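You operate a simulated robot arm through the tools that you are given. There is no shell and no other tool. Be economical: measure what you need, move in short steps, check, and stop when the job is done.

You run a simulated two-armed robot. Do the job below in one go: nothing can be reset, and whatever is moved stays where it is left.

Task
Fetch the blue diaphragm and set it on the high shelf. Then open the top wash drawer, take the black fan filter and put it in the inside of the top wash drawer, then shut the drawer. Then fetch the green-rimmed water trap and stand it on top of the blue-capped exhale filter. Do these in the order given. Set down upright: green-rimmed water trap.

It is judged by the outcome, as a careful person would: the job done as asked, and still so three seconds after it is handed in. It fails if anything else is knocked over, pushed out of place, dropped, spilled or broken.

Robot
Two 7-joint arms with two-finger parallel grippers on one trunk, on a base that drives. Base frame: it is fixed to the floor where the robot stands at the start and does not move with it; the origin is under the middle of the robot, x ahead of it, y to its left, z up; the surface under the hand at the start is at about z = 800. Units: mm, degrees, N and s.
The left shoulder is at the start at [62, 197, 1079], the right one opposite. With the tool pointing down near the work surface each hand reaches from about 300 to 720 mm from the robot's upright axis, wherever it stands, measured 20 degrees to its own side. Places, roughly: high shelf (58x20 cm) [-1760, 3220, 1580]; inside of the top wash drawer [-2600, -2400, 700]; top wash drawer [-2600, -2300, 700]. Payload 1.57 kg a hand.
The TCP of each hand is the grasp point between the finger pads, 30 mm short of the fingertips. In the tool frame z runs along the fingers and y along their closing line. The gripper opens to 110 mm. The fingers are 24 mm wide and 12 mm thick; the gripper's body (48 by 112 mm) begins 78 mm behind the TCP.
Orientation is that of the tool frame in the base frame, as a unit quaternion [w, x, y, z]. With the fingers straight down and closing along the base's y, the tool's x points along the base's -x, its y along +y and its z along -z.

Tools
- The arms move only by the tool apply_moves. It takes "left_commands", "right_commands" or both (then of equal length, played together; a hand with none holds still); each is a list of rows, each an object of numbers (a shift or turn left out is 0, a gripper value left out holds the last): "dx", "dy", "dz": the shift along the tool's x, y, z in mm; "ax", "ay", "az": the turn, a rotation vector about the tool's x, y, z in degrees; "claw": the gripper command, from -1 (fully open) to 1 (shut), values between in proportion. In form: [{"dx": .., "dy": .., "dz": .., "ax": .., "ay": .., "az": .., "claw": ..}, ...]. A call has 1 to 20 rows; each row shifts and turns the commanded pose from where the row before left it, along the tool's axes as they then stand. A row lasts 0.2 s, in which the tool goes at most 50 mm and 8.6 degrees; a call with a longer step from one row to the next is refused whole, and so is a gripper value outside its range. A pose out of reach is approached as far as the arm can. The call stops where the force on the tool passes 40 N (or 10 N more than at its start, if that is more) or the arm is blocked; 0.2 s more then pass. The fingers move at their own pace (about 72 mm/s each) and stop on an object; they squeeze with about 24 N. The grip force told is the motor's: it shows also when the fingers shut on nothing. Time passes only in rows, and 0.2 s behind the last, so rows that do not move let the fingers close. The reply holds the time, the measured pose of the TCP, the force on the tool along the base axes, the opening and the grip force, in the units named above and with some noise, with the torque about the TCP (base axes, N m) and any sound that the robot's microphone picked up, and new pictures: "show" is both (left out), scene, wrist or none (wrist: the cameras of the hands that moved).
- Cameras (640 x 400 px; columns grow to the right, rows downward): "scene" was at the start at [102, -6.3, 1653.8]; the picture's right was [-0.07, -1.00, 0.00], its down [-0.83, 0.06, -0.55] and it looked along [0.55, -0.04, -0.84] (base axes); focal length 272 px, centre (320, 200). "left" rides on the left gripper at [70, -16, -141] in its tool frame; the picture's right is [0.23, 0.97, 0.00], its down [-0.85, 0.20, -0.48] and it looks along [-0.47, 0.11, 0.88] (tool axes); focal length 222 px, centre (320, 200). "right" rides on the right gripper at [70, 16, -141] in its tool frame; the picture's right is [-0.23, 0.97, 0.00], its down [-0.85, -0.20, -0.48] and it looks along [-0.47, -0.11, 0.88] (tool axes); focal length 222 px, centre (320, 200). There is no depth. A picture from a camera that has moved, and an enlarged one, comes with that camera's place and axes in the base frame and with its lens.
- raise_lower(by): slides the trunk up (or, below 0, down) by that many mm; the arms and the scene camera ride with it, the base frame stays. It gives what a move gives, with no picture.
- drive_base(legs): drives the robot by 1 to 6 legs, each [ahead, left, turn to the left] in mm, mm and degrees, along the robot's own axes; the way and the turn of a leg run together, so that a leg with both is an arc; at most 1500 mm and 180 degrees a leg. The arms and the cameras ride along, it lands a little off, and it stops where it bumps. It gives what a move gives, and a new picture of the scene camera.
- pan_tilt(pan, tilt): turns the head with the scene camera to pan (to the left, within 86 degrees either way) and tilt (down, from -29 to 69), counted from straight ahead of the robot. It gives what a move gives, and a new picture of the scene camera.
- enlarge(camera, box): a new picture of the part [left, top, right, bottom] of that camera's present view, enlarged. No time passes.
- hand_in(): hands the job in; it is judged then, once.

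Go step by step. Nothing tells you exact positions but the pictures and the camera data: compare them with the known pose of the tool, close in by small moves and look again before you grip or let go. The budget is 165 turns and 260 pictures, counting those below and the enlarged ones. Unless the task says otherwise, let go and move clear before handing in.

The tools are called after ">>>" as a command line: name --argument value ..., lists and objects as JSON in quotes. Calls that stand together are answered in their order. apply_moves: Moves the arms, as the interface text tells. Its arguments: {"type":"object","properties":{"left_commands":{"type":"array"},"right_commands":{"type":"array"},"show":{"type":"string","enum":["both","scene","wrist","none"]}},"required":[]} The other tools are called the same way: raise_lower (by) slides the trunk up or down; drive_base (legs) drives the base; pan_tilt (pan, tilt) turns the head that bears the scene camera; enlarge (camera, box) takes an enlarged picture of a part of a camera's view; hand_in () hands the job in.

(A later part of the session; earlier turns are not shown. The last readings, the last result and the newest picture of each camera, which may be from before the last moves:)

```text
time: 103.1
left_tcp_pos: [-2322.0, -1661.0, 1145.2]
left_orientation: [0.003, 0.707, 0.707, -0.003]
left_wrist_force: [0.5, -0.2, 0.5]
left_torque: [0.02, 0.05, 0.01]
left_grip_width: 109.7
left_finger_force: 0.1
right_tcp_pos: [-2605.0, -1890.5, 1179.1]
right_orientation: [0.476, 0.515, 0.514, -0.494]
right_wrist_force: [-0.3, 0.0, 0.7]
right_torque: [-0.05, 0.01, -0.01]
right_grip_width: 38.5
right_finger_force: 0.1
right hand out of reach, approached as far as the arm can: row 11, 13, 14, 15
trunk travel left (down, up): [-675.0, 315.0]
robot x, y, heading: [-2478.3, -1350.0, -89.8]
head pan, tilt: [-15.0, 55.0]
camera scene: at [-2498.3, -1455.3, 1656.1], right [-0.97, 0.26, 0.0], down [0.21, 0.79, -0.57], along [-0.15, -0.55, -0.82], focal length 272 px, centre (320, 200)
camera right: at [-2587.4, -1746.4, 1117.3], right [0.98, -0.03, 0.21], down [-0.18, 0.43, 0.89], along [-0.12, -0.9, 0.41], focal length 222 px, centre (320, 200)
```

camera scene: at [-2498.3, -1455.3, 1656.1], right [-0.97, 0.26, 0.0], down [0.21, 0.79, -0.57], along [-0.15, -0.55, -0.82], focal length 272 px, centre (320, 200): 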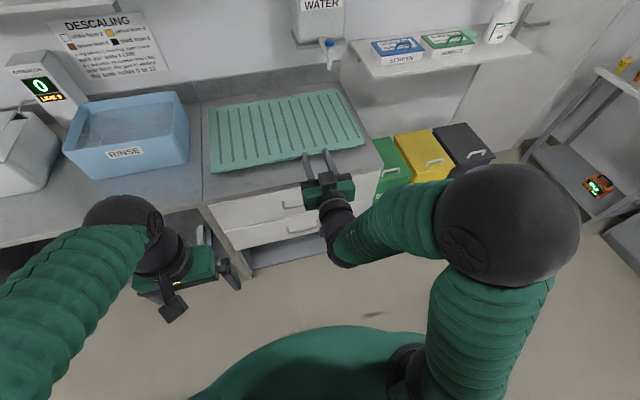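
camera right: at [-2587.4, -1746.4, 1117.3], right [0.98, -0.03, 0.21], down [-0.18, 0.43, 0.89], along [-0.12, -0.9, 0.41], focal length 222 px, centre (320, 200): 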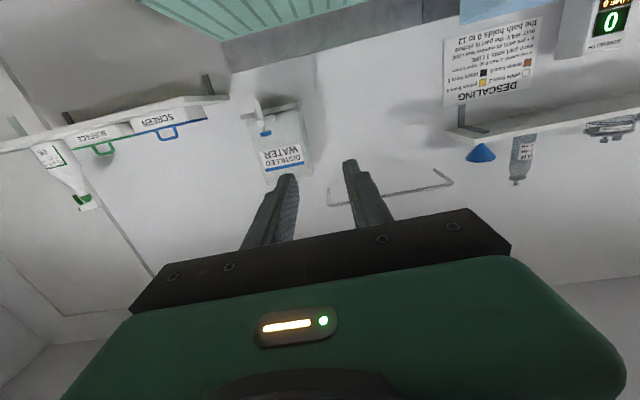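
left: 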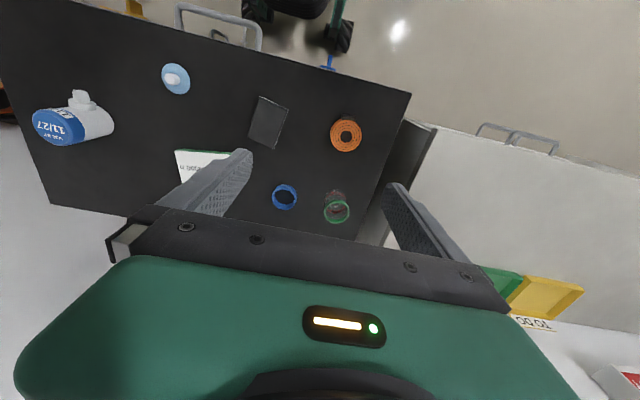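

The hand points forward. I lower it and roll it so the fingers close vertically.

>>> apply_moves --right_commands '[{"dx": 40}, {"dx": 40}, {"dx": 40}, {"dx": 40}, {"dx": 40}, {"dx": 40}, {"dx": 40}, {"dx": 30}, {"az": 8.2}, {"az": 8.2}, {"az": 8.2}, {"az": 8.2}, {"az": 8.2}, {"az": 8.2}, {"az": 8.2}, {"az": 8.2}, {"az": 8.2}, {"az": 8.2}]'

```text
time: 106.2
left_tcp_pos: [-2321.8, -1662.6, 1147.4]
left_orientation: [0.004, 0.706, 0.708, -0.007]
left_wrist_force: [6.4, 3.3, 15.0]
left_torque: [0.24, 0.74, -0.3]
left_grip_width: 104.8
left_finger_force: 0.1
right_tcp_pos: [-2379.3, -1876.5, 1048.9]
right_orientation: [0.632, 0.693, 0.244, -0.249]
right_wrist_force: [0.5, -1.0, 0.2]
right_torque: [0.01, -0.01, -0.04]
right_grip_width: 38.6
right_finger_force: 0.0
right hand out of reach, approached as far as the arm can: row 4, 5, 6, 7, 8, 9, 10, 11, 12, 13, 14, 15
trunk travel left (down, up): [-675.0, 315.0]
robot x, y, heading: [-2481.2, -1352.5, -89.7]
head pan, tilt: [-15.0, 55.0]
stopped in row 15 (left hand): the force on the tool passed its limit at 86 N (the readings are from after the stop); the commanded pose is now the measured one
camera scene: at [-2497.1, -1456.8, 1656.0], right [-0.97, 0.26, 0.0], down [0.21, 0.79, -0.57], along [-0.15, -0.55, -0.82], focal length 272 px, centre (320, 200)
camera right: at [-2310.0, -1736.6, 1026.1], right [0.46, -0.09, 0.88], down [-0.76, 0.47, 0.44], along [-0.46, -0.88, 0.15], focal length 222 px, centre (320, 200)
```

scene: 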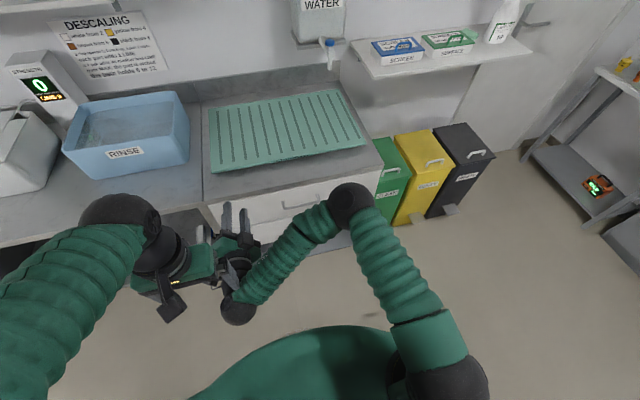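
right: 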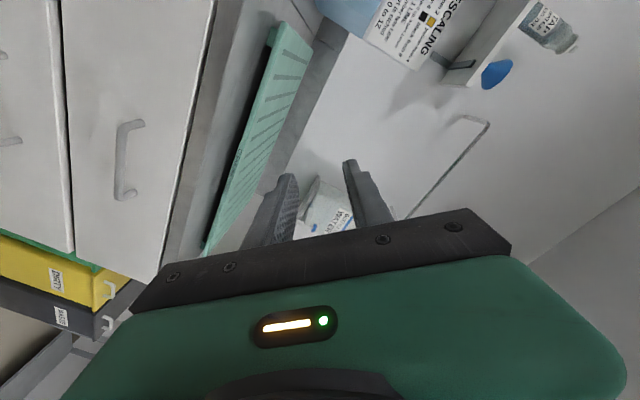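

The right hand was dragged inward by a reach limit and touched the left hand. I lift the left hand clear, then take the right back up; I'll lower the trunk instead.

>>> apply_moves --left_commands '[{"dz": -40}, {"dz": -40}, {"dz": -40}, {"dy": 40}, {"dy": 40}, {"dy": 30}]' --show "none"

>>> apply_moves --right_commands '[{"dx": -42.5, "dy": -8}, {"dx": -42.5, "dy": -8}, {"dx": -42.5, "dy": -8}, {"dx": -42.5, "dy": -8}, {"dx": -42.5, "dy": -8}, {"dx": -42.5, "dy": -8}, {}]'

```text
time: 107.6
left_tcp_pos: [-2210.4, -1668.4, 1257.5]
left_orientation: [0.003, 0.706, 0.708, -0.008]
left_wrist_force: [0.3, 0.0, 1.2]
left_torque: [0.0, 0.02, 0.0]
left_grip_width: 110.1
left_finger_force: 0.1
left hand out of reach, approached as far as the arm can: row 2, 4
right_tcp_pos: [-2376.5, -1876.8, 1048.9]
right_orientation: [0.631, 0.694, 0.243, -0.247]
right_wrist_force: [0.4, 0.6, -0.3]
right_torque: [0.01, -0.02, 0.0]
right_grip_width: 38.4
right_finger_force: 0.0
trunk travel left (down, up): [-675.0, 315.0]
robot x, y, heading: [-2479.4, -1352.7, -90.1]
head pan, tilt: [-15.0, 55.0]
```

```text
time: 109.2
left_tcp_pos: [-2215.1, -1670.1, 1256.5]
left_orientation: [0.003, 0.707, 0.707, -0.006]
left_wrist_force: [0.8, 0.7, 0.6]
left_torque: [0.04, 0.03, -0.02]
left_grip_width: 110.1
left_finger_force: 0.2
right_tcp_pos: [-2602.8, -1891.0, 1176.9]
right_orientation: [0.632, 0.694, 0.243, -0.246]
right_wrist_force: [-0.1, -0.1, 0.0]
right_torque: [0.03, 0.01, 0.01]
right_grip_width: 38.6
right_finger_force: 0.0
right hand out of reach, approached as far as the arm can: row 6
trunk travel left (down, up): [-675.0, 315.0]
robot x, y, heading: [-2476.4, -1352.3, -90.0]
head pan, tilt: [-15.0, 55.0]
camera scene: at [-2499.3, -1457.6, 1655.9], right [-0.97, 0.26, 0.0], down [0.21, 0.79, -0.57], along [-0.15, -0.55, -0.82], focal length 272 px, centre (320, 200)
camera right: at [-2534.6, -1749.2, 1154.1], right [0.46, -0.09, 0.88], down [-0.76, 0.47, 0.44], along [-0.46, -0.88, 0.15], focal length 222 px, centre (320, 200)
```

scene: 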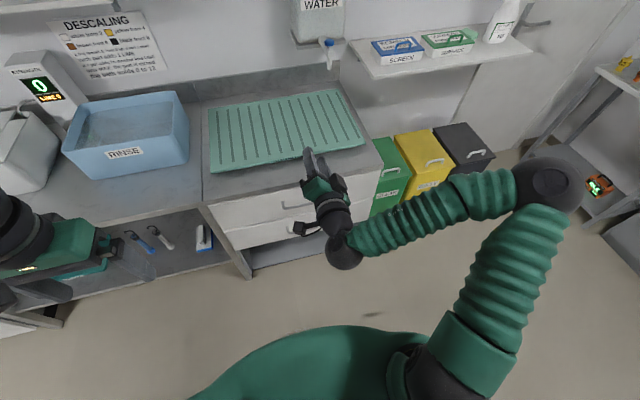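
right: 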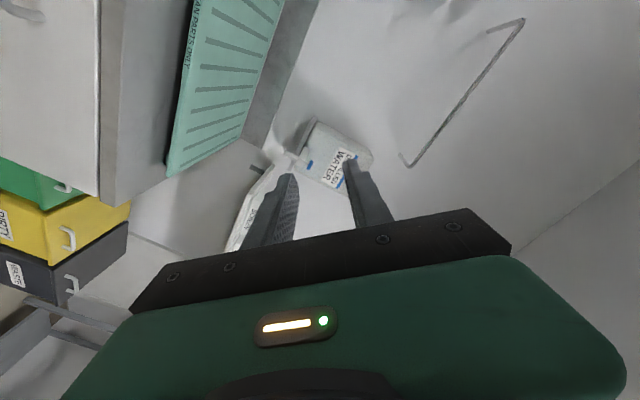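

The handle triangulates to (-2586, -2065, 770). I finish the roll, then lower the trunk in two steps while watching the elbow.

>>> apply_moves --right_commands '[{"az": 8.2}, {"az": 8.2}, {"az": 8.2}, {"az": 8.2}, {"az": 8}, {}]' --show "none"

>>> raise_lower --by -200

>>> pan_tilt --pan -30 --tilt 50

```text
time: 110.6
left_tcp_pos: [-2215.5, -1668.7, 1257.9]
left_orientation: [0.004, 0.707, 0.707, -0.006]
left_wrist_force: [-0.4, -0.4, 0.1]
left_torque: [0.02, 0.0, -0.02]
left_grip_width: 109.7
left_finger_force: 0.0
right_tcp_pos: [-2605.3, -1882.2, 1218.0]
right_orientation: [0.676, 0.737, -0.014, -0.01]
right_wrist_force: [-1.0, 0.6, -0.2]
right_torque: [0.02, -0.02, 0.0]
right_grip_width: 38.4
right_finger_force: 0.0
right hand out of reach, approached as far as the arm can: row 3, 4, 5
trunk travel left (down, up): [-675.0, 315.0]
robot x, y, heading: [-2481.1, -1357.9, -89.7]
head pan, tilt: [-15.0, 55.0]
```

```text
time: 112.8
left_tcp_pos: [-2214.8, -1669.8, 1056.9]
left_orientation: [0.004, 0.707, 0.708, -0.007]
left_wrist_force: [-0.4, -0.7, 0.3]
left_torque: [0.02, 0.03, -0.04]
left_grip_width: 109.8
left_finger_force: 0.0
right_tcp_pos: [-2603.8, -1882.4, 1018.2]
right_orientation: [0.676, 0.736, -0.012, -0.011]
right_wrist_force: [1.3, 0.6, -1.0]
right_torque: [0.0, 0.02, 0.02]
right_grip_width: 38.4
right_finger_force: 0.0
trunk travel left (down, up): [-475.0, 515.0]
robot x, y, heading: [-2482.1, -1353.4, -90.0]
head pan, tilt: [-15.0, 55.0]
```

```text
time: 113.6
left_tcp_pos: [-2214.6, -1668.5, 1058.5]
left_orientation: [0.003, 0.707, 0.707, -0.006]
left_wrist_force: [0.3, 0.5, 0.9]
left_torque: [-0.01, 0.0, 0.01]
left_grip_width: 109.9
left_finger_force: 0.1
right_tcp_pos: [-2605.6, -1883.0, 1017.4]
right_orientation: [0.677, 0.736, -0.014, -0.012]
right_wrist_force: [-0.7, 0.5, 0.5]
right_torque: [0.03, 0.03, -0.05]
right_grip_width: 38.4
right_finger_force: 0.1
trunk travel left (down, up): [-475.0, 515.0]
robot x, y, heading: [-2480.9, -1357.1, -90.0]
head pan, tilt: [-30.0, 50.0]
camera scene: at [-2518.8, -1453.8, 1462.5], right [-0.87, 0.5, 0.0], down [0.38, 0.67, -0.64], along [-0.32, -0.56, -0.77], focal length 272 px, centre (320, 200)
```

scene: 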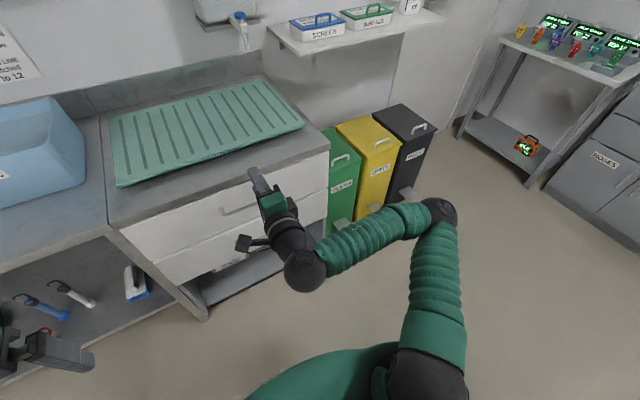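

The elbow is clear. I lower the rest to handle height.

>>> raise_lower --by -245

>>> apply_moves --right_commands '[{"claw": 0}, {}]'

```text
time: 116.1
left_tcp_pos: [-2213.9, -1668.3, 811.9]
left_orientation: [0.004, 0.707, 0.708, -0.006]
left_wrist_force: [-0.1, 0.4, 0.0]
left_torque: [0.0, 0.0, -0.01]
left_grip_width: 110.1
left_finger_force: 0.1
right_tcp_pos: [-2604.7, -1881.6, 772.7]
right_orientation: [0.676, 0.737, -0.014, -0.011]
right_wrist_force: [0.7, 0.6, 0.2]
right_torque: [0.01, 0.01, 0.01]
right_grip_width: 38.5
right_finger_force: 0.1
trunk travel left (down, up): [-230.0, 760.0]
robot x, y, heading: [-2477.4, -1355.0, -89.6]
head pan, tilt: [-30.0, 50.0]
```

```text
time: 116.7
left_tcp_pos: [-2214.8, -1668.9, 813.0]
left_orientation: [0.004, 0.707, 0.707, -0.007]
left_wrist_force: [0.2, 0.3, -0.5]
left_torque: [0.02, -0.02, -0.01]
left_grip_width: 110.1
left_finger_force: 0.0
right_tcp_pos: [-2604.1, -1882.3, 772.0]
right_orientation: [0.676, 0.737, -0.014, -0.011]
right_wrist_force: [0.9, -0.3, -1.3]
right_torque: [-0.04, 0.0, -0.03]
right_grip_width: 54.9
right_finger_force: 0.0
trunk travel left (down, up): [-230.0, 760.0]
robot x, y, heading: [-2477.1, -1352.4, -89.8]
head pan, tilt: [-30.0, 50.0]
camera scene: at [-2518.8, -1453.4, 1217.5], right [-0.87, 0.5, 0.0], down [0.38, 0.67, -0.64], along [-0.32, -0.56, -0.77], focal length 272 px, centre (320, 200)
camera right: at [-2529.9, -1745.8, 800.2], right [-0.23, -0.07, 0.97], down [-0.84, 0.52, -0.16], along [-0.49, -0.85, -0.18], focal length 222 px, centre (320, 200)
```

scene: 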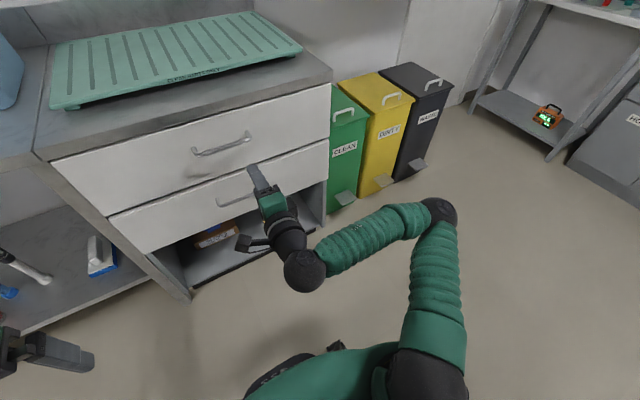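
right: 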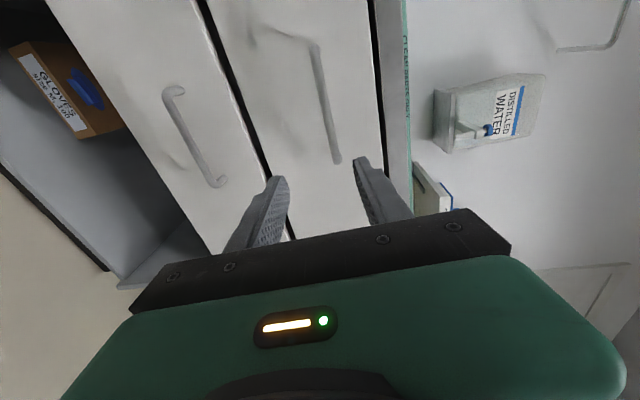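

The handle bar is at about (-2577, -2065, 772). I approach to just before it with the fingers above and below the bar.

>>> apply_moves --right_commands '[{"dx": 9, "dy": 4, "dz": 32}, {"dx": 9, "dy": 4, "dz": 32}, {"dx": 9, "dy": 3, "dz": 32}, {"dz": 32}, {}]'

```text
time: 117.9
left_tcp_pos: [-2214.0, -1668.9, 812.4]
left_orientation: [0.003, 0.706, 0.708, -0.006]
left_wrist_force: [-0.3, 1.0, 0.0]
left_torque: [-0.01, -0.02, 0.02]
left_grip_width: 110.0
left_finger_force: 0.1
right_tcp_pos: [-2584.5, -2009.0, 783.7]
right_orientation: [0.672, 0.74, -0.012, -0.011]
right_wrist_force: [-0.6, -0.4, -0.1]
right_torque: [0.01, 0.01, 0.05]
right_grip_width: 55.1
right_finger_force: 0.1
right hand out of reach, approached as far as the arm can: row 2, 3, 4
trunk travel left (down, up): [-230.0, 760.0]
robot x, y, heading: [-2481.4, -1352.4, -90.1]
head pan, tilt: [-30.0, 50.0]
camera scene: at [-2518.6, -1453.6, 1217.5], right [-0.87, 0.5, 0.0], down [0.38, 0.67, -0.64], along [-0.32, -0.56, -0.77], focal length 272 px, centre (320, 200)
camera right: at [-2510.7, -1873.5, 812.7], right [-0.23, -0.08, 0.97], down [-0.84, 0.52, -0.15], along [-0.49, -0.85, -0.19], focal length 222 px, centre (320, 200)
```

scene: 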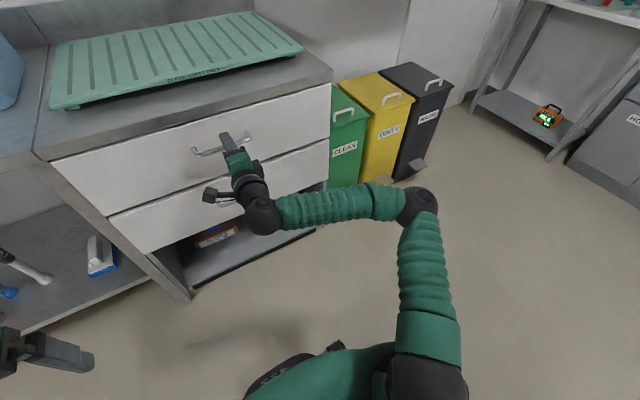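
right: 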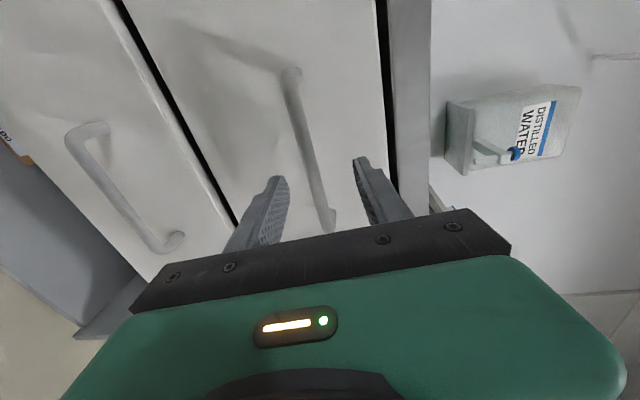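

The bar is between the fingers. I drive ahead 45 mm so it sits well in the grip.

>>> apply_moves --right_commands '[{"dy": -6}]' --show "none"

>>> drive_base --legs '[[45, 0, 0]]'

>>> apply_moves --right_commands '[{}]' --show "wrist"

```text
time: 118.3
left_tcp_pos: [-2214.1, -1668.9, 812.4]
left_orientation: [0.002, 0.707, 0.707, -0.007]
left_wrist_force: [0.4, -0.3, 0.8]
left_torque: [0.01, 0.01, 0.01]
left_grip_width: 110.3
left_finger_force: 0.0
right_tcp_pos: [-2585.4, -2010.5, 782.6]
right_orientation: [0.673, 0.74, -0.012, -0.011]
right_wrist_force: [0.6, 0.9, 0.2]
right_torque: [-0.04, 0.0, -0.01]
right_grip_width: 54.9
right_finger_force: 0.1
right hand out of reach, approached as far as the arm can: row 1
trunk travel left (down, up): [-230.0, 760.0]
robot x, y, heading: [-2478.6, -1355.3, -90.2]
head pan, tilt: [-30.0, 50.0]
```

```text
time: 119.3
left_tcp_pos: [-2213.8, -1707.6, 812.4]
left_orientation: [0.004, 0.706, 0.708, -0.006]
left_wrist_force: [0.6, 0.2, -0.3]
left_torque: [-0.01, 0.0, 0.01]
left_grip_width: 109.9
left_finger_force: 0.0
right_tcp_pos: [-2584.2, -2045.5, 787.3]
right_orientation: [0.675, 0.737, -0.014, -0.01]
right_wrist_force: [-0.1, -0.7, 0.7]
right_torque: [0.01, -0.04, 0.0]
right_grip_width: 54.7
right_finger_force: 0.1
trunk travel left (down, up): [-230.0, 760.0]
robot x, y, heading: [-2481.3, -1394.6, -89.9]
head pan, tilt: [-30.0, 50.0]
stopped in leg 1: the force on the tool passed its limit at 110 N (the readings are from after the stop); the commanded pose is now the measured one
camera scene: at [-2518.4, -1492.6, 1217.5], right [-0.87, 0.5, 0.0], down [0.38, 0.66, -0.64], along [-0.32, -0.56, -0.77], focal length 272 px, centre (320, 200)
```

scene: 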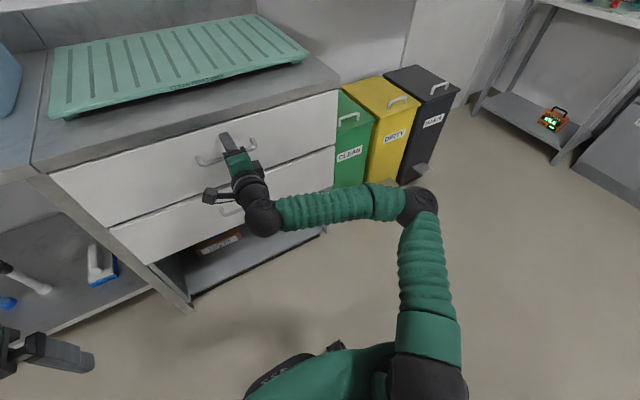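

```text
time: 119.7
left_tcp_pos: [-2214.4, -1707.2, 812.9]
left_orientation: [0.003, 0.706, 0.708, -0.006]
left_wrist_force: [0.2, -0.1, 0.1]
left_torque: [0.03, -0.03, -0.02]
left_grip_width: 110.2
left_finger_force: 0.1
right_tcp_pos: [-2584.9, -2044.9, 784.9]
right_orientation: [0.675, 0.738, -0.013, -0.01]
right_wrist_force: [-1.0, 0.8, -1.0]
right_torque: [0.03, -0.01, 0.0]
right_grip_width: 54.9
right_finger_force: 0.0
trunk travel left (down, up): [-230.0, 760.0]
robot x, y, heading: [-2478.9, -1392.1, -89.8]
head pan, tilt: [-30.0, 50.0]
camera right: at [-2510.2, -1908.9, 814.1], right [-0.23, -0.08, 0.97], down [-0.84, 0.52, -0.16], along [-0.49, -0.85, -0.19], focal length 222 px, centre (320, 200)
```

right: 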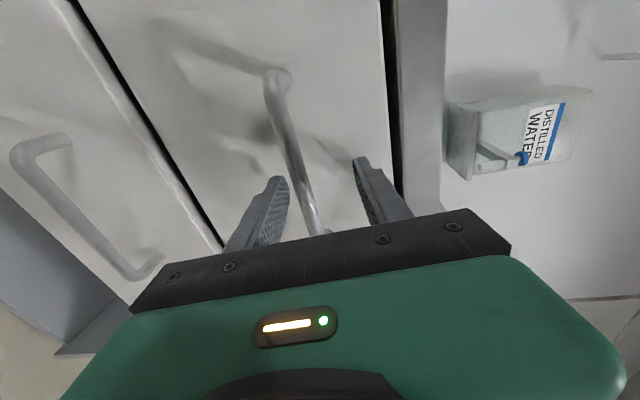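

The fingertips met the drawer front; the bar is between the fingers, slightly low. I ease back, lower 10 mm and close.

>>> apply_moves --right_commands '[{"dz": -4}, {"dy": -10}, {"claw": 1}, {}, {}, {}, {}]' --show "wrist"

```text
time: 121.1
left_tcp_pos: [-2213.7, -1707.5, 813.7]
left_orientation: [0.004, 0.706, 0.708, -0.006]
left_wrist_force: [0.3, -0.1, -0.7]
left_torque: [0.03, 0.01, 0.01]
left_grip_width: 109.9
left_finger_force: 0.1
right_tcp_pos: [-2586.3, -2039.1, 776.0]
right_orientation: [0.666, 0.746, -0.011, -0.011]
right_wrist_force: [-1.4, -0.6, -11.3]
right_torque: [0.16, 0.05, 0.24]
right_grip_width: 12.0
right_finger_force: 28.8
right hand out of reach, approached as far as the arm can: row 2
trunk travel left (down, up): [-230.0, 760.0]
robot x, y, heading: [-2475.2, -1395.9, -89.9]
head pan, tilt: [-30.0, 50.0]
stopped in row 7 (right hand): the force on the tool passed its limit at 41 N (the readings are from after the stop); the commanded pose is now the measured one
camera right: at [-2511.0, -1903.5, 806.7], right [-0.23, -0.1, 0.97], down [-0.84, 0.52, -0.14], along [-0.49, -0.85, -0.21], focal length 222 px, centre (320, 200)
```

right: 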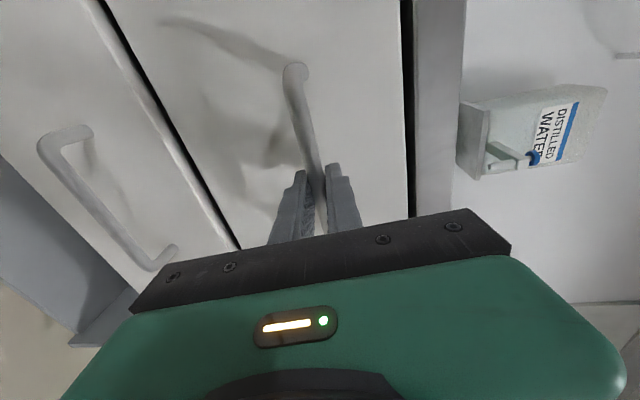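

The bar is gripped. Before pulling by driving back, I check the room behind.

>>> pan_tilt --pan -86 --tilt 40

>>> pan_tilt --pan 86 --tilt 40

```text
time: 122.4
left_tcp_pos: [-2214.6, -1708.4, 812.9]
left_orientation: [0.004, 0.706, 0.708, -0.006]
left_wrist_force: [0.3, -0.5, 0.3]
left_torque: [0.01, -0.01, 0.0]
left_grip_width: 109.9
left_finger_force: 0.0
right_tcp_pos: [-2586.2, -2039.7, 774.8]
right_orientation: [0.667, 0.745, -0.011, -0.012]
right_wrist_force: [-0.6, -0.3, -22.0]
right_torque: [0.04, 0.21, -0.39]
right_grip_width: 12.2
right_finger_force: 28.9
trunk travel left (down, up): [-230.0, 760.0]
robot x, y, heading: [-2474.4, -1392.2, -90.2]
head pan, tilt: [-85.9, 40.0]
camera scene: at [-2565.6, -1435.9, 1231.3], right [-0.07, 1.0, 0.01], down [0.64, 0.05, -0.77], along [-0.76, -0.05, -0.64], focal length 272 px, centre (320, 200)
```

scene: 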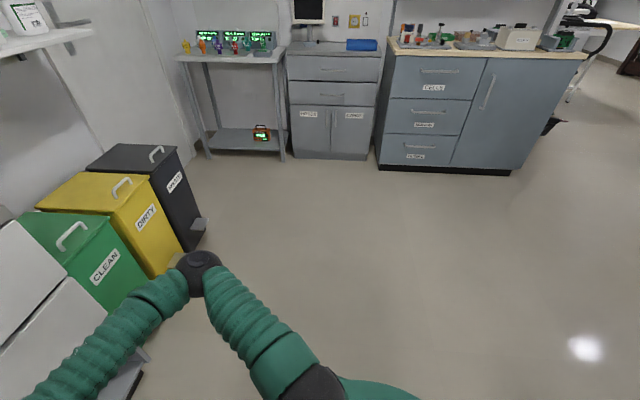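

```text
time: 125.0
left_tcp_pos: [-2214.9, -1709.5, 810.7]
left_orientation: [0.004, 0.706, 0.708, -0.005]
left_wrist_force: [0.0, -0.3, 0.2]
left_torque: [-0.01, -0.03, -0.02]
left_grip_width: 109.7
left_finger_force: 0.0
right_tcp_pos: [-2585.5, -2039.4, 775.9]
right_orientation: [0.666, 0.746, -0.01, -0.011]
right_wrist_force: [-1.5, -1.2, -24.0]
right_torque: [0.09, 0.18, 0.04]
right_grip_width: 12.0
right_finger_force: 29.2
trunk travel left (down, up): [-230.0, 760.0]
robot x, y, heading: [-2477.7, -1393.0, -89.8]
head pan, tilt: [85.9, 40.0]
camera scene: at [-2396.2, -1436.1, 1231.5], right [-0.07, -1.0, -0.01], down [-0.64, 0.05, -0.77], along [0.76, -0.05, -0.64], focal length 272 px, centre (320, 200)
```

scene: 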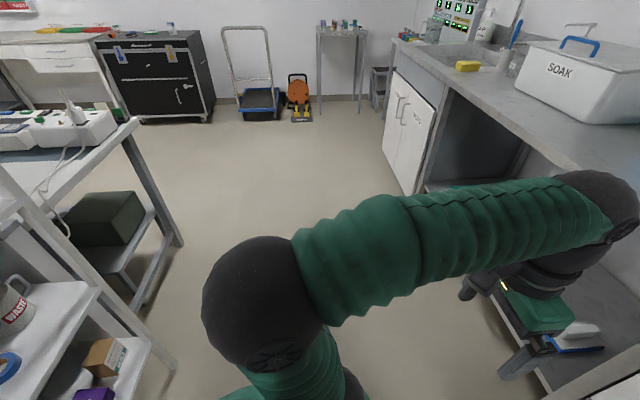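

The trolley's line is at y about -860 behind me, so I have about 150 mm to back up. I drive back 130 mm pulling the drawer.

>>> drive_base --legs '[[-130, 0, 0]]'

>>> pan_tilt --pan -20 --tilt 50

```text
time: 126.3
left_tcp_pos: [-2215.3, -1576.3, 812.8]
left_orientation: [0.004, 0.707, 0.707, -0.006]
left_wrist_force: [-0.1, 0.2, 0.1]
left_torque: [0.0, -0.01, 0.05]
left_grip_width: 109.9
left_finger_force: 0.1
right_tcp_pos: [-2585.3, -1907.1, 775.3]
right_orientation: [0.666, 0.746, -0.011, -0.01]
right_wrist_force: [0.3, 0.3, -23.7]
right_torque: [0.15, 0.16, 0.0]
right_grip_width: 11.9
right_finger_force: 29.2
trunk travel left (down, up): [-230.0, 760.0]
robot x, y, heading: [-2481.1, -1263.3, -90.1]
head pan, tilt: [85.9, 40.0]
camera scene: at [-2396.0, -1303.3, 1231.5], right [-0.07, -1.0, 0.0], down [-0.64, 0.05, -0.77], along [0.76, -0.05, -0.64], focal length 272 px, centre (320, 200)
```

scene: 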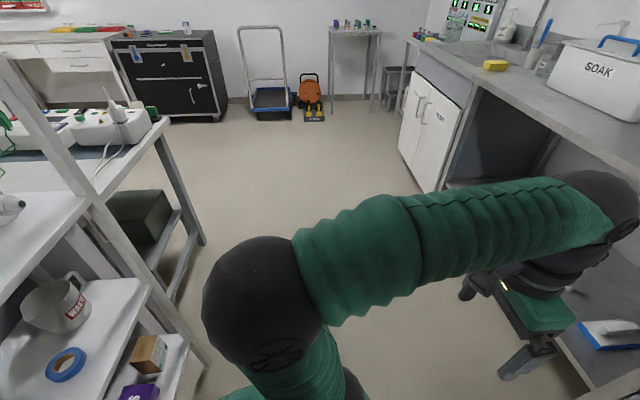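

```text
time: 128.1
left_tcp_pos: [-2214.6, -1573.4, 812.8]
left_orientation: [0.004, 0.707, 0.708, -0.006]
left_wrist_force: [-0.1, 0.2, -0.2]
left_torque: [0.03, 0.01, 0.01]
left_grip_width: 109.9
left_finger_force: 0.1
right_tcp_pos: [-2585.3, -1907.0, 774.9]
right_orientation: [0.666, 0.746, -0.011, -0.011]
right_wrist_force: [0.3, 1.2, -23.7]
right_torque: [0.06, 0.19, -0.25]
right_grip_width: 11.8
right_finger_force: 28.9
trunk travel left (down, up): [-230.0, 760.0]
robot x, y, heading: [-2479.9, -1257.1, -90.0]
head pan, tilt: [-20.0, 50.0]
camera scene: at [-2507.0, -1370.0, 1216.9], right [-0.94, 0.34, 0.0], down [0.26, 0.72, -0.64], along [-0.22, -0.6, -0.77], focal length 272 px, centre (320, 200)
```

scene: 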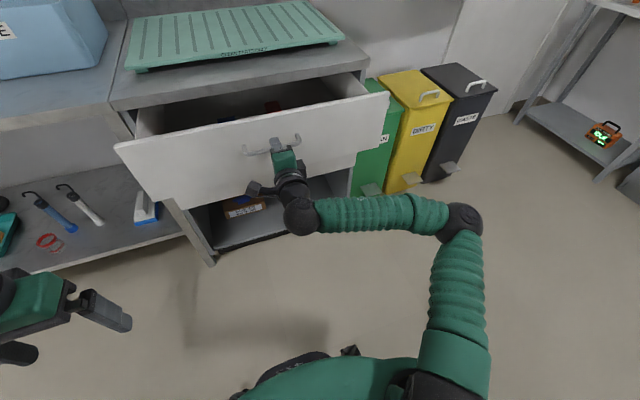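

The drawer slides well. I pull a further 130 mm with the arm.

>>> apply_moves --right_commands '[{"dx": -0.6, "dy": -2, "dz": -18.5}, {"dx": -0.6, "dy": -2, "dz": -18.5}, {"dx": -0.6, "dy": -2, "dz": -18.5}, {"dx": -0.6, "dy": -2, "dz": -18.5}, {"dx": -0.6, "dy": -2, "dz": -18.5}, {"dx": -0.6, "dy": -2, "dz": -18.5}, {"dx": -0.6, "dy": -2, "dz": -18.5}, {}]' --show "scene"

```text
time: 129.9
left_tcp_pos: [-2214.1, -1573.5, 812.4]
left_orientation: [0.004, 0.706, 0.708, -0.006]
left_wrist_force: [0.4, 0.1, -0.4]
left_torque: [-0.03, -0.02, -0.01]
left_grip_width: 109.6
left_finger_force: 0.1
right_tcp_pos: [-2585.9, -1778.5, 775.7]
right_orientation: [0.664, 0.748, -0.01, -0.011]
right_wrist_force: [4.4, 0.6, -32.1]
right_torque: [0.12, -0.07, 0.18]
right_grip_width: 11.9
right_finger_force: 29.6
trunk travel left (down, up): [-230.0, 760.0]
robot x, y, heading: [-2479.1, -1260.8, -90.1]
head pan, tilt: [-20.0, 50.0]
camera scene: at [-2506.6, -1370.2, 1216.8], right [-0.94, 0.34, 0.0], down [0.26, 0.72, -0.64], along [-0.22, -0.6, -0.77], focal length 272 px, centre (320, 200)
```

scene: 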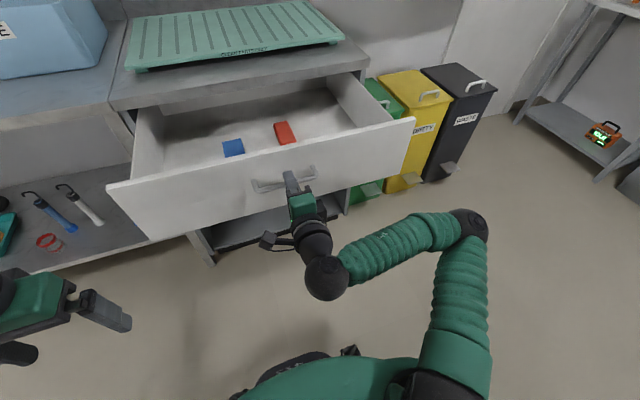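

The drawer is open about 260 mm, showing free space inside. I release the bar and retract.

>>> apply_moves --right_commands '[{"claw": 0}, {}, {"dz": -20}, {"dz": -20}, {"dz": -20}, {"dz": -10}]'

```text
time: 131.3
left_tcp_pos: [-2215.3, -1573.0, 812.7]
left_orientation: [0.005, 0.706, 0.708, -0.007]
left_wrist_force: [0.3, -0.7, -0.3]
left_torque: [0.03, 0.0, 0.01]
left_grip_width: 110.0
left_finger_force: 0.1
right_tcp_pos: [-2557.7, -1749.3, 803.7]
right_orientation: [0.667, 0.745, -0.012, -0.012]
right_wrist_force: [-4.7, -0.5, -10.0]
right_torque: [0.26, 0.23, -0.12]
right_grip_width: 64.3
right_finger_force: 5.4
right hand out of reach, approached as far as the arm can: row 3, 4, 5, 6
trunk travel left (down, up): [-230.0, 760.0]
robot x, y, heading: [-2483.0, -1262.8, -90.1]
head pan, tilt: [-20.0, 50.0]
camera scene: at [-2507.7, -1367.3, 1217.1], right [-0.94, 0.34, 0.0], down [0.26, 0.72, -0.64], along [-0.22, -0.6, -0.77], focal length 272 px, centre (320, 200)
camera right: at [-2483.7, -1614.6, 835.4], right [-0.23, -0.1, 0.97], down [-0.84, 0.53, -0.14], along [-0.49, -0.84, -0.21], focal length 222 px, centre (320, 200)
```

scene: 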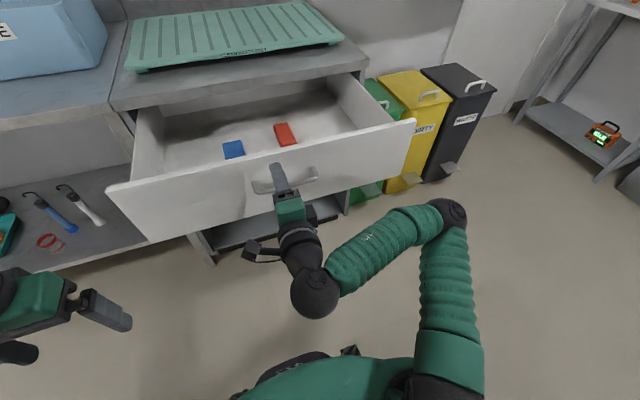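
right: 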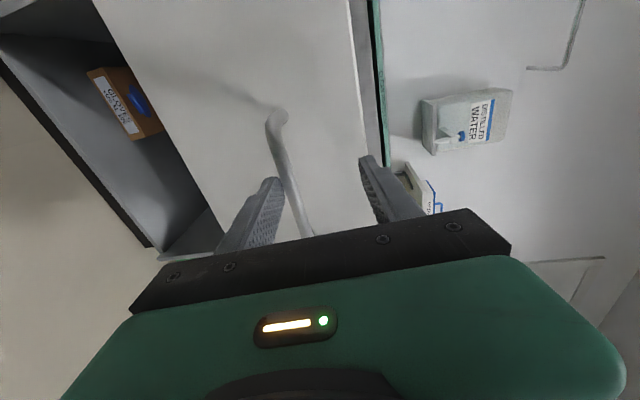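

The hand drifted up a bit while retracting, and the lower finger rests near the bar. I lower it slightly and back the base 40 mm to clear.

>>> apply_moves --right_commands '[{"dy": -5}, {"dy": -5}]' --show "none"

>>> drive_base --legs '[[-45, 0, 0]]'

```text
time: 131.9
left_tcp_pos: [-2215.0, -1572.8, 813.8]
left_orientation: [0.004, 0.706, 0.708, -0.007]
left_wrist_force: [-0.3, 0.7, -0.5]
left_torque: [0.0, 0.01, 0.0]
left_grip_width: 110.0
left_finger_force: 0.1
right_tcp_pos: [-2553.0, -1752.4, 799.0]
right_orientation: [0.668, 0.744, -0.01, -0.01]
right_wrist_force: [-0.9, -0.8, -0.6]
right_torque: [0.0, -0.01, -0.02]
right_grip_width: 55.0
right_finger_force: 0.0
right hand out of reach, approached as far as the arm can: row 2
trunk travel left (down, up): [-230.0, 760.0]
robot x, y, heading: [-2479.9, -1261.2, -90.0]
head pan, tilt: [-20.0, 50.0]
```

```text
time: 132.8
left_tcp_pos: [-2214.5, -1528.7, 813.4]
left_orientation: [0.004, 0.707, 0.708, -0.008]
left_wrist_force: [0.6, 1.1, 0.4]
left_torque: [-0.02, -0.01, 0.01]
left_grip_width: 110.1
left_finger_force: 0.2
right_tcp_pos: [-2555.1, -1706.6, 798.3]
right_orientation: [0.668, 0.744, -0.012, -0.011]
right_wrist_force: [0.4, 0.0, -0.8]
right_torque: [-0.01, 0.05, -0.03]
right_grip_width: 54.6
right_finger_force: 0.0
trunk travel left (down, up): [-230.0, 760.0]
robot x, y, heading: [-2480.7, -1216.8, -90.0]
head pan, tilt: [-20.0, 50.0]
camera scene: at [-2506.2, -1319.4, 1217.7], right [-0.94, 0.34, 0.0], down [0.26, 0.72, -0.64], along [-0.22, -0.6, -0.77], focal length 272 px, centre (320, 200)
```

scene: 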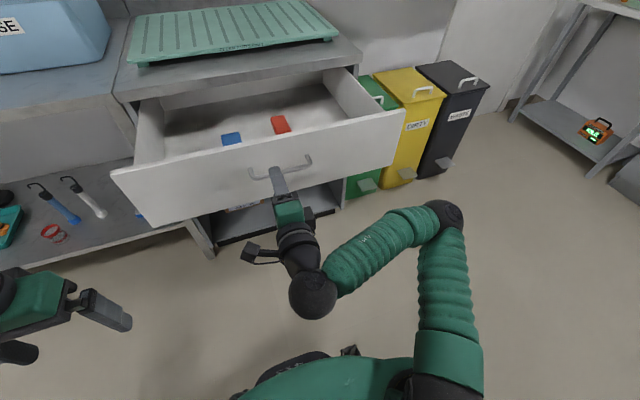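

The hand is clear of the bar and the drawer stays open. I raise the trunk back up and return the right hand to pointing down.

>>> raise_lower --by 445

>>> apply_moves --right_commands '[{"az": -8.2}, {"az": -8.2}, {"az": -8.2}, {"az": -8.2}, {"az": -8.2}, {"az": -8.2}, {"az": -8.2}, {"az": -8.2}, {"az": -8.2}, {"az": -8.2}, {"az": -8}, {}]' --show "none"

>>> apply_moves --right_commands '[{"ay": 8.4}, {"ay": 8.4}, {"ay": 8.4}, {"ay": 8.4}, {"ay": 8.4}, {"ay": 8.4}, {"ay": 8.4}, {"ay": 8.4}, {"ay": 8.4}, {"ay": 8.4}, {}]' --show "scene"

```text
refused: 445 is not a number from -400 to 400
```

```text
time: 135.4
left_tcp_pos: [-2215.2, -1528.4, 813.2]
left_orientation: [0.004, 0.707, 0.707, -0.008]
left_wrist_force: [0.4, 0.1, 0.1]
left_torque: [-0.01, 0.01, 0.0]
left_grip_width: 109.9
left_finger_force: 0.1
right_tcp_pos: [-2554.1, -1706.3, 797.6]
right_orientation: [0.464, 0.533, 0.52, -0.48]
right_wrist_force: [0.3, -0.5, 0.6]
right_torque: [0.0, 0.02, 0.02]
right_grip_width: 55.0
right_finger_force: 0.0
trunk travel left (down, up): [-230.0, 760.0]
robot x, y, heading: [-2476.6, -1215.8, -90.2]
head pan, tilt: [-20.0, 50.0]
```

```text
time: 137.8
left_tcp_pos: [-2213.6, -1528.4, 814.0]
left_orientation: [0.004, 0.706, 0.708, -0.008]
left_wrist_force: [-0.5, 0.4, 0.2]
left_torque: [-0.04, 0.02, 0.0]
left_grip_width: 109.9
left_finger_force: 0.0
right_tcp_pos: [-2553.8, -1706.8, 797.6]
right_orientation: [-0.003, 0.718, 0.696, 0.001]
right_wrist_force: [0.2, -0.7, -0.1]
right_torque: [-0.01, 0.02, 0.0]
right_grip_width: 55.0
right_finger_force: 0.0
trunk travel left (down, up): [-230.0, 760.0]
robot x, y, heading: [-2480.3, -1213.1, -90.1]
head pan, tilt: [-20.0, 50.0]
camera scene: at [-2505.9, -1320.7, 1217.5], right [-0.94, 0.34, 0.0], down [0.26, 0.72, -0.64], along [-0.22, -0.6, -0.77], focal length 272 px, centre (320, 200)
```

scene: 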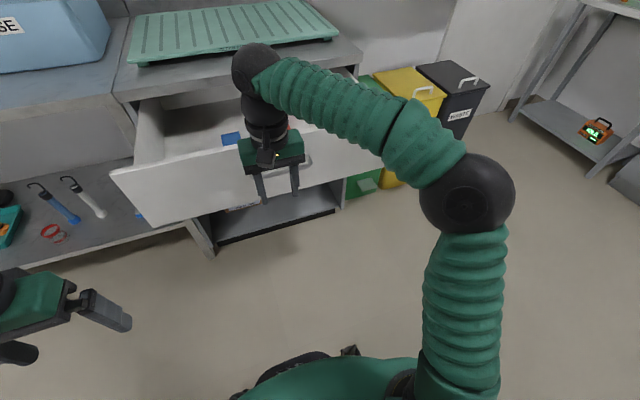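

The hand points down again. I raise the trunk and drive back to the cart.

>>> raise_lower --by 400

>>> raise_lower --by 45

>>> drive_base --legs '[[0, 500, 0], [100, 700, 0], [0, 700, 0], [0, 0, 90], [300, 1300, 0]]'

>>> pan_tilt --pan 0 --tilt 50

```text
time: 141.6
left_tcp_pos: [-2214.1, -1528.6, 1213.5]
left_orientation: [0.005, 0.706, 0.708, -0.008]
left_wrist_force: [-0.3, -0.9, -0.3]
left_torque: [-0.03, 0.01, -0.02]
left_grip_width: 110.2
left_finger_force: 0.1
right_tcp_pos: [-2554.1, -1706.5, 1198.0]
right_orientation: [-0.002, 0.718, 0.696, 0.0]
right_wrist_force: [0.3, -1.2, -0.1]
right_torque: [0.0, 0.0, -0.03]
right_grip_width: 55.0
right_finger_force: 0.0
trunk travel left (down, up): [-630.0, 360.0]
robot x, y, heading: [-2479.1, -1216.6, -90.2]
head pan, tilt: [-20.0, 50.0]
```

```text
time: 142.5
left_tcp_pos: [-2214.8, -1528.5, 1258.1]
left_orientation: [0.005, 0.706, 0.708, -0.007]
left_wrist_force: [-0.2, -0.2, 0.4]
left_torque: [0.03, 0.0, 0.03]
left_grip_width: 109.9
left_finger_force: 0.1
right_tcp_pos: [-2553.6, -1706.3, 1243.7]
right_orientation: [-0.001, 0.718, 0.696, 0.001]
right_wrist_force: [0.9, 0.0, 0.2]
right_torque: [0.0, -0.01, 0.02]
right_grip_width: 55.1
right_finger_force: 0.1
trunk travel left (down, up): [-675.0, 315.0]
robot x, y, heading: [-2482.3, -1214.9, -90.0]
head pan, tilt: [-20.0, 50.0]
```

```text
time: 162.7
left_tcp_pos: [102.5, 206.4, 1258.5]
left_orientation: [0.008, 0.022, 1.0, -0.003]
left_wrist_force: [1.0, -0.2, 0.1]
left_torque: [-0.01, -0.01, 0.01]
left_grip_width: 109.9
left_finger_force: 0.1
right_tcp_pos: [265.8, -141.9, 1243.3]
right_orientation: [-0.002, 0.04, 0.999, -0.001]
right_wrist_force: [0.6, -0.1, 0.3]
right_torque: [0.01, 0.0, -0.02]
right_grip_width: 55.0
right_finger_force: 0.2
trunk travel left (down, up): [-675.0, 315.0]
robot x, y, heading: [-220.9, -40.3, -2.8]
head pan, tilt: [-20.0, 50.0]
camera scene: at [-118.7, -75.9, 1662.5], right [-0.38, -0.92, 0.0], down [-0.71, 0.3, -0.64], along [0.59, -0.25, -0.77], focal length 272 px, centre (320, 200)
```

scene: 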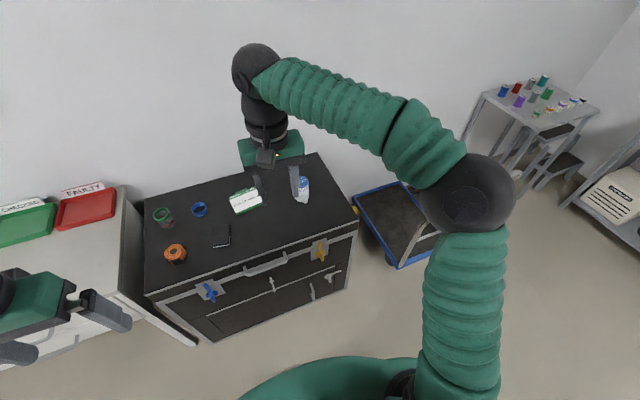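

```text
time: 163.5
left_tcp_pos: [103.4, 207.4, 1258.8]
left_orientation: [0.009, 0.023, 1.0, -0.004]
left_wrist_force: [0.0, -0.3, -0.2]
left_torque: [-0.03, 0.01, 0.03]
left_grip_width: 109.9
left_finger_force: 0.1
right_tcp_pos: [265.3, -141.2, 1243.2]
right_orientation: [-0.002, 0.039, 0.999, 0.0]
right_wrist_force: [0.5, -0.7, -0.2]
right_torque: [-0.02, 0.02, 0.0]
right_grip_width: 55.1
right_finger_force: 0.0
trunk travel left (down, up): [-675.0, 315.0]
robot x, y, heading: [-223.4, -43.7, -2.5]
head pan, tilt: [0.0, 50.0]
camera scene: at [-112.5, -47.6, 1662.5], right [-0.05, -1.0, 0.0], down [-0.77, 0.04, -0.64], along [0.64, -0.03, -0.77], focal length 272 px, centre (320, 200)
```

scene: 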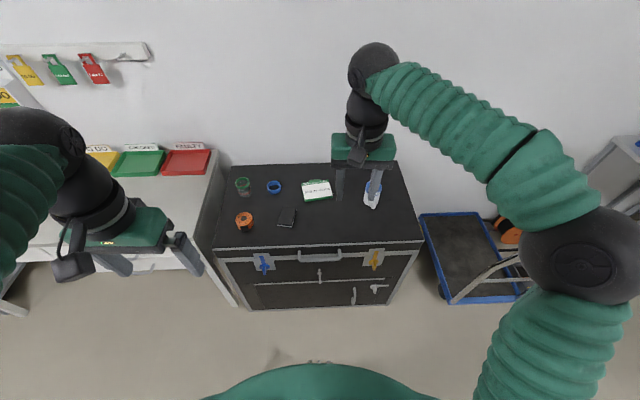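

The black filter lies at about (527, 56). I drive up and fetch it with the left hand.

>>> drive_base --legs '[[260, -20, 2.5]]'

>>> pan_tilt --pan 5 --tilt 57

```text
time: 165.4
left_tcp_pos: [342.9, 201.0, 1258.6]
left_orientation: [0.009, -0.005, 1.0, -0.003]
left_wrist_force: [0.3, -0.6, 0.4]
left_torque: [-0.05, 0.02, 0.02]
left_grip_width: 110.2
left_finger_force: 0.0
right_tcp_pos: [524.4, -138.7, 1242.8]
right_orientation: [-0.001, 0.012, 1.0, -0.002]
right_wrist_force: [-0.5, -0.9, 0.0]
right_torque: [0.02, 0.01, -0.03]
right_grip_width: 55.0
right_finger_force: 0.0
trunk travel left (down, up): [-675.0, 315.0]
robot x, y, heading: [36.2, -70.2, 0.2]
head pan, tilt: [0.0, 50.0]
camera scene: at [140.6, -65.3, 1662.7], right [0.01, -1.0, 0.0], down [-0.77, -0.01, -0.64], along [0.64, 0.01, -0.77], focal length 272 px, centre (320, 200)
```

scene: 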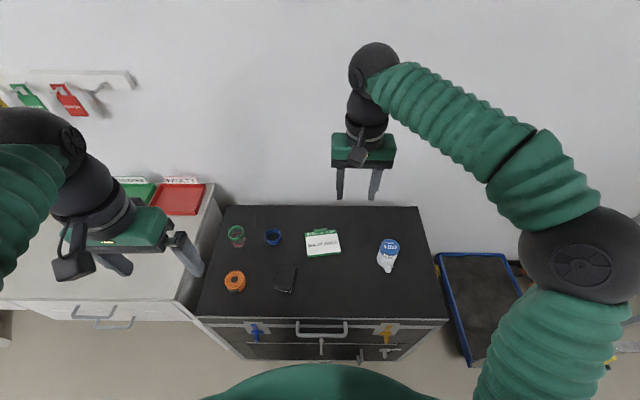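

```text
time: 166.1
left_tcp_pos: [345.0, 200.8, 1259.0]
left_orientation: [0.009, -0.005, 1.0, -0.002]
left_wrist_force: [-0.6, 0.8, 0.8]
left_torque: [-0.03, -0.02, 0.01]
left_grip_width: 110.2
left_finger_force: 0.1
right_tcp_pos: [526.6, -138.6, 1242.6]
right_orientation: [-0.001, 0.012, 1.0, 0.0]
right_wrist_force: [-0.4, 0.0, 0.6]
right_torque: [-0.01, 0.0, -0.01]
right_grip_width: 54.6
right_finger_force: 0.0
trunk travel left (down, up): [-675.0, 315.0]
robot x, y, heading: [36.1, -69.6, 0.5]
head pan, tilt: [5.0, 57.0]
camera scene: at [136.4, -60.0, 1653.5], right [0.1, -1.0, 0.0], down [-0.84, -0.08, -0.54], along [0.54, 0.05, -0.84], focal length 272 px, centre (320, 200)
```

scene: 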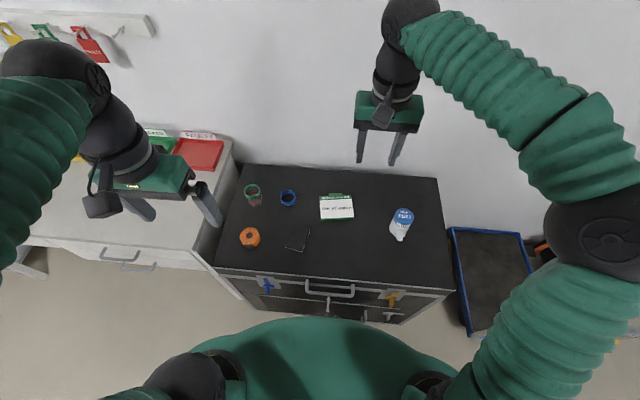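

I bring the left hand above the filter at about (512, 54).

>>> apply_moves --left_commands '[{"dx": -21, "dy": -18, "dz": 37}, {"dx": -21, "dy": -18, "dz": 37}, {"dx": -21, "dy": -18, "dz": 37}, {"dx": -21, "dy": -18, "dz": 37}, {"dx": -21, "dy": -18, "dz": 37}, {"dx": -21, "dy": -18, "dz": 37}, {"dx": -21, "dy": -19, "dz": 37}, {"dx": -21, "dy": -19, "dz": 37}, {}]'

>>> enlarge --camera "left" --box '[200, 60, 520, 260]'

```text
time: 168.1
left_tcp_pos: [519.1, 52.4, 966.6]
left_orientation: [0.01, -0.005, 1.0, -0.002]
left_wrist_force: [-0.6, 0.3, 0.2]
left_torque: [0.01, 0.0, -0.01]
left_grip_width: 109.7
left_finger_force: 0.2
right_tcp_pos: [525.6, -138.5, 1244.9]
right_orientation: [-0.001, 0.012, 1.0, -0.001]
right_wrist_force: [0.2, -0.5, 0.3]
right_torque: [-0.02, -0.02, -0.01]
right_grip_width: 55.3
right_finger_force: 0.0
trunk travel left (down, up): [-675.0, 315.0]
robot x, y, heading: [34.0, -66.2, 0.2]
head pan, tilt: [5.0, 57.0]
camera scene: at [137.2, -61.2, 1653.5], right [0.1, -1.0, 0.0], down [-0.84, -0.08, -0.54], along [0.54, 0.05, -0.84], focal length 272 px, centre (320, 200)
camera left: at [445.8, 39.7, 1107.1], right [-0.24, 0.97, -0.01], down [0.84, 0.21, 0.49], along [0.48, 0.11, -0.87], focal length 222 px, centre (320, 200)
```

scene: 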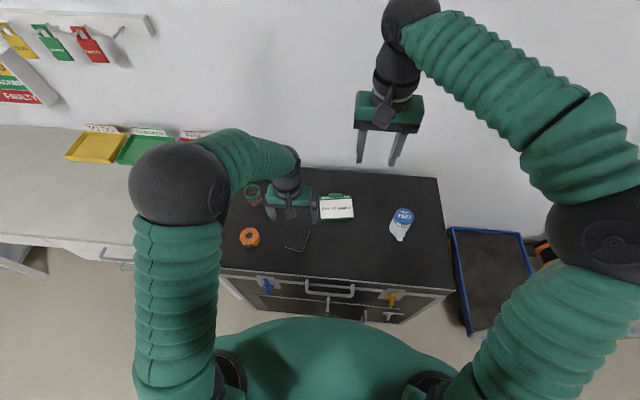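
left: 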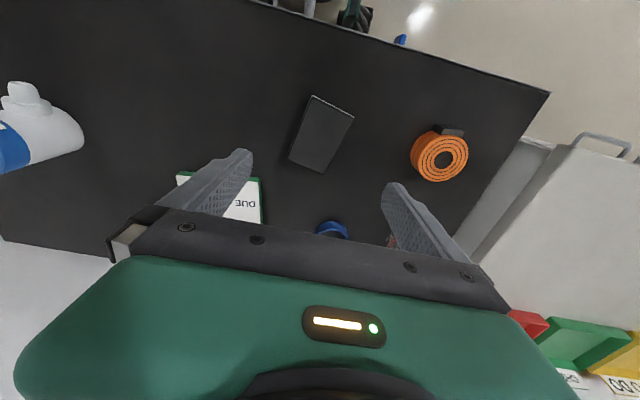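

```text
2.00 times, centred on (360, 160) of left
camera zoom: at [445.8, 39.7, 1107.1], right [-0.24, 0.97, -0.01], down [0.84, 0.21, 0.49], along [0.48, 0.11, -0.87], focal length 444 px, centre (240, 280)
```

zoom: 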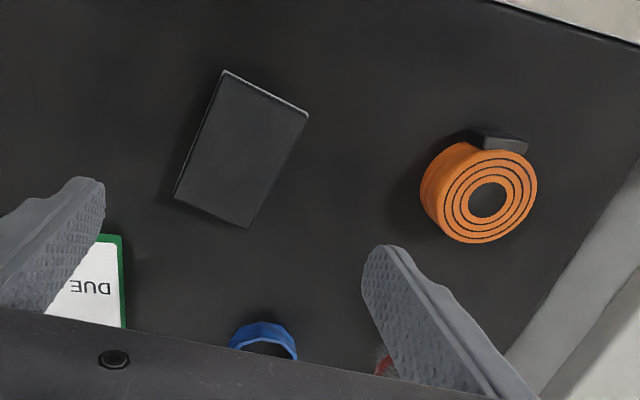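

The filter is 58 x 86 mm, centred under the hand and turned 11°. I match its angle and go down.

>>> apply_moves --left_commands '[{"az": 5.7}, {"az": 5.7}, {"dz": 40, "dx": 2}, {"dz": 40, "dx": 1}, {"dz": 37, "dx": 1}, {}]' --show "wrist"

```text
time: 169.5
left_tcp_pos: [517.9, 53.7, 848.4]
left_orientation: [0.01, 0.094, 0.996, -0.002]
left_wrist_force: [-0.5, -0.5, -0.1]
left_torque: [0.0, 0.02, 0.01]
left_grip_width: 110.0
left_finger_force: 0.1
right_tcp_pos: [526.5, -138.0, 1243.0]
right_orientation: [-0.001, 0.013, 1.0, -0.001]
right_wrist_force: [0.1, 0.5, -0.1]
right_torque: [-0.01, -0.03, -0.02]
right_grip_width: 55.0
right_finger_force: 0.1
trunk travel left (down, up): [-675.0, 315.0]
robot x, y, heading: [35.3, -65.4, 0.7]
head pan, tilt: [5.0, 57.0]
camera left: at [441.9, 52.4, 988.9], right [-0.04, 1.0, 0.0], down [0.87, 0.04, 0.49], along [0.49, 0.02, -0.87], focal length 222 px, centre (320, 200)
```

left: 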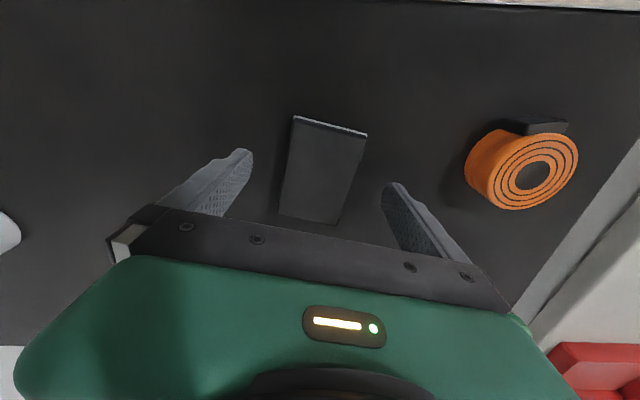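

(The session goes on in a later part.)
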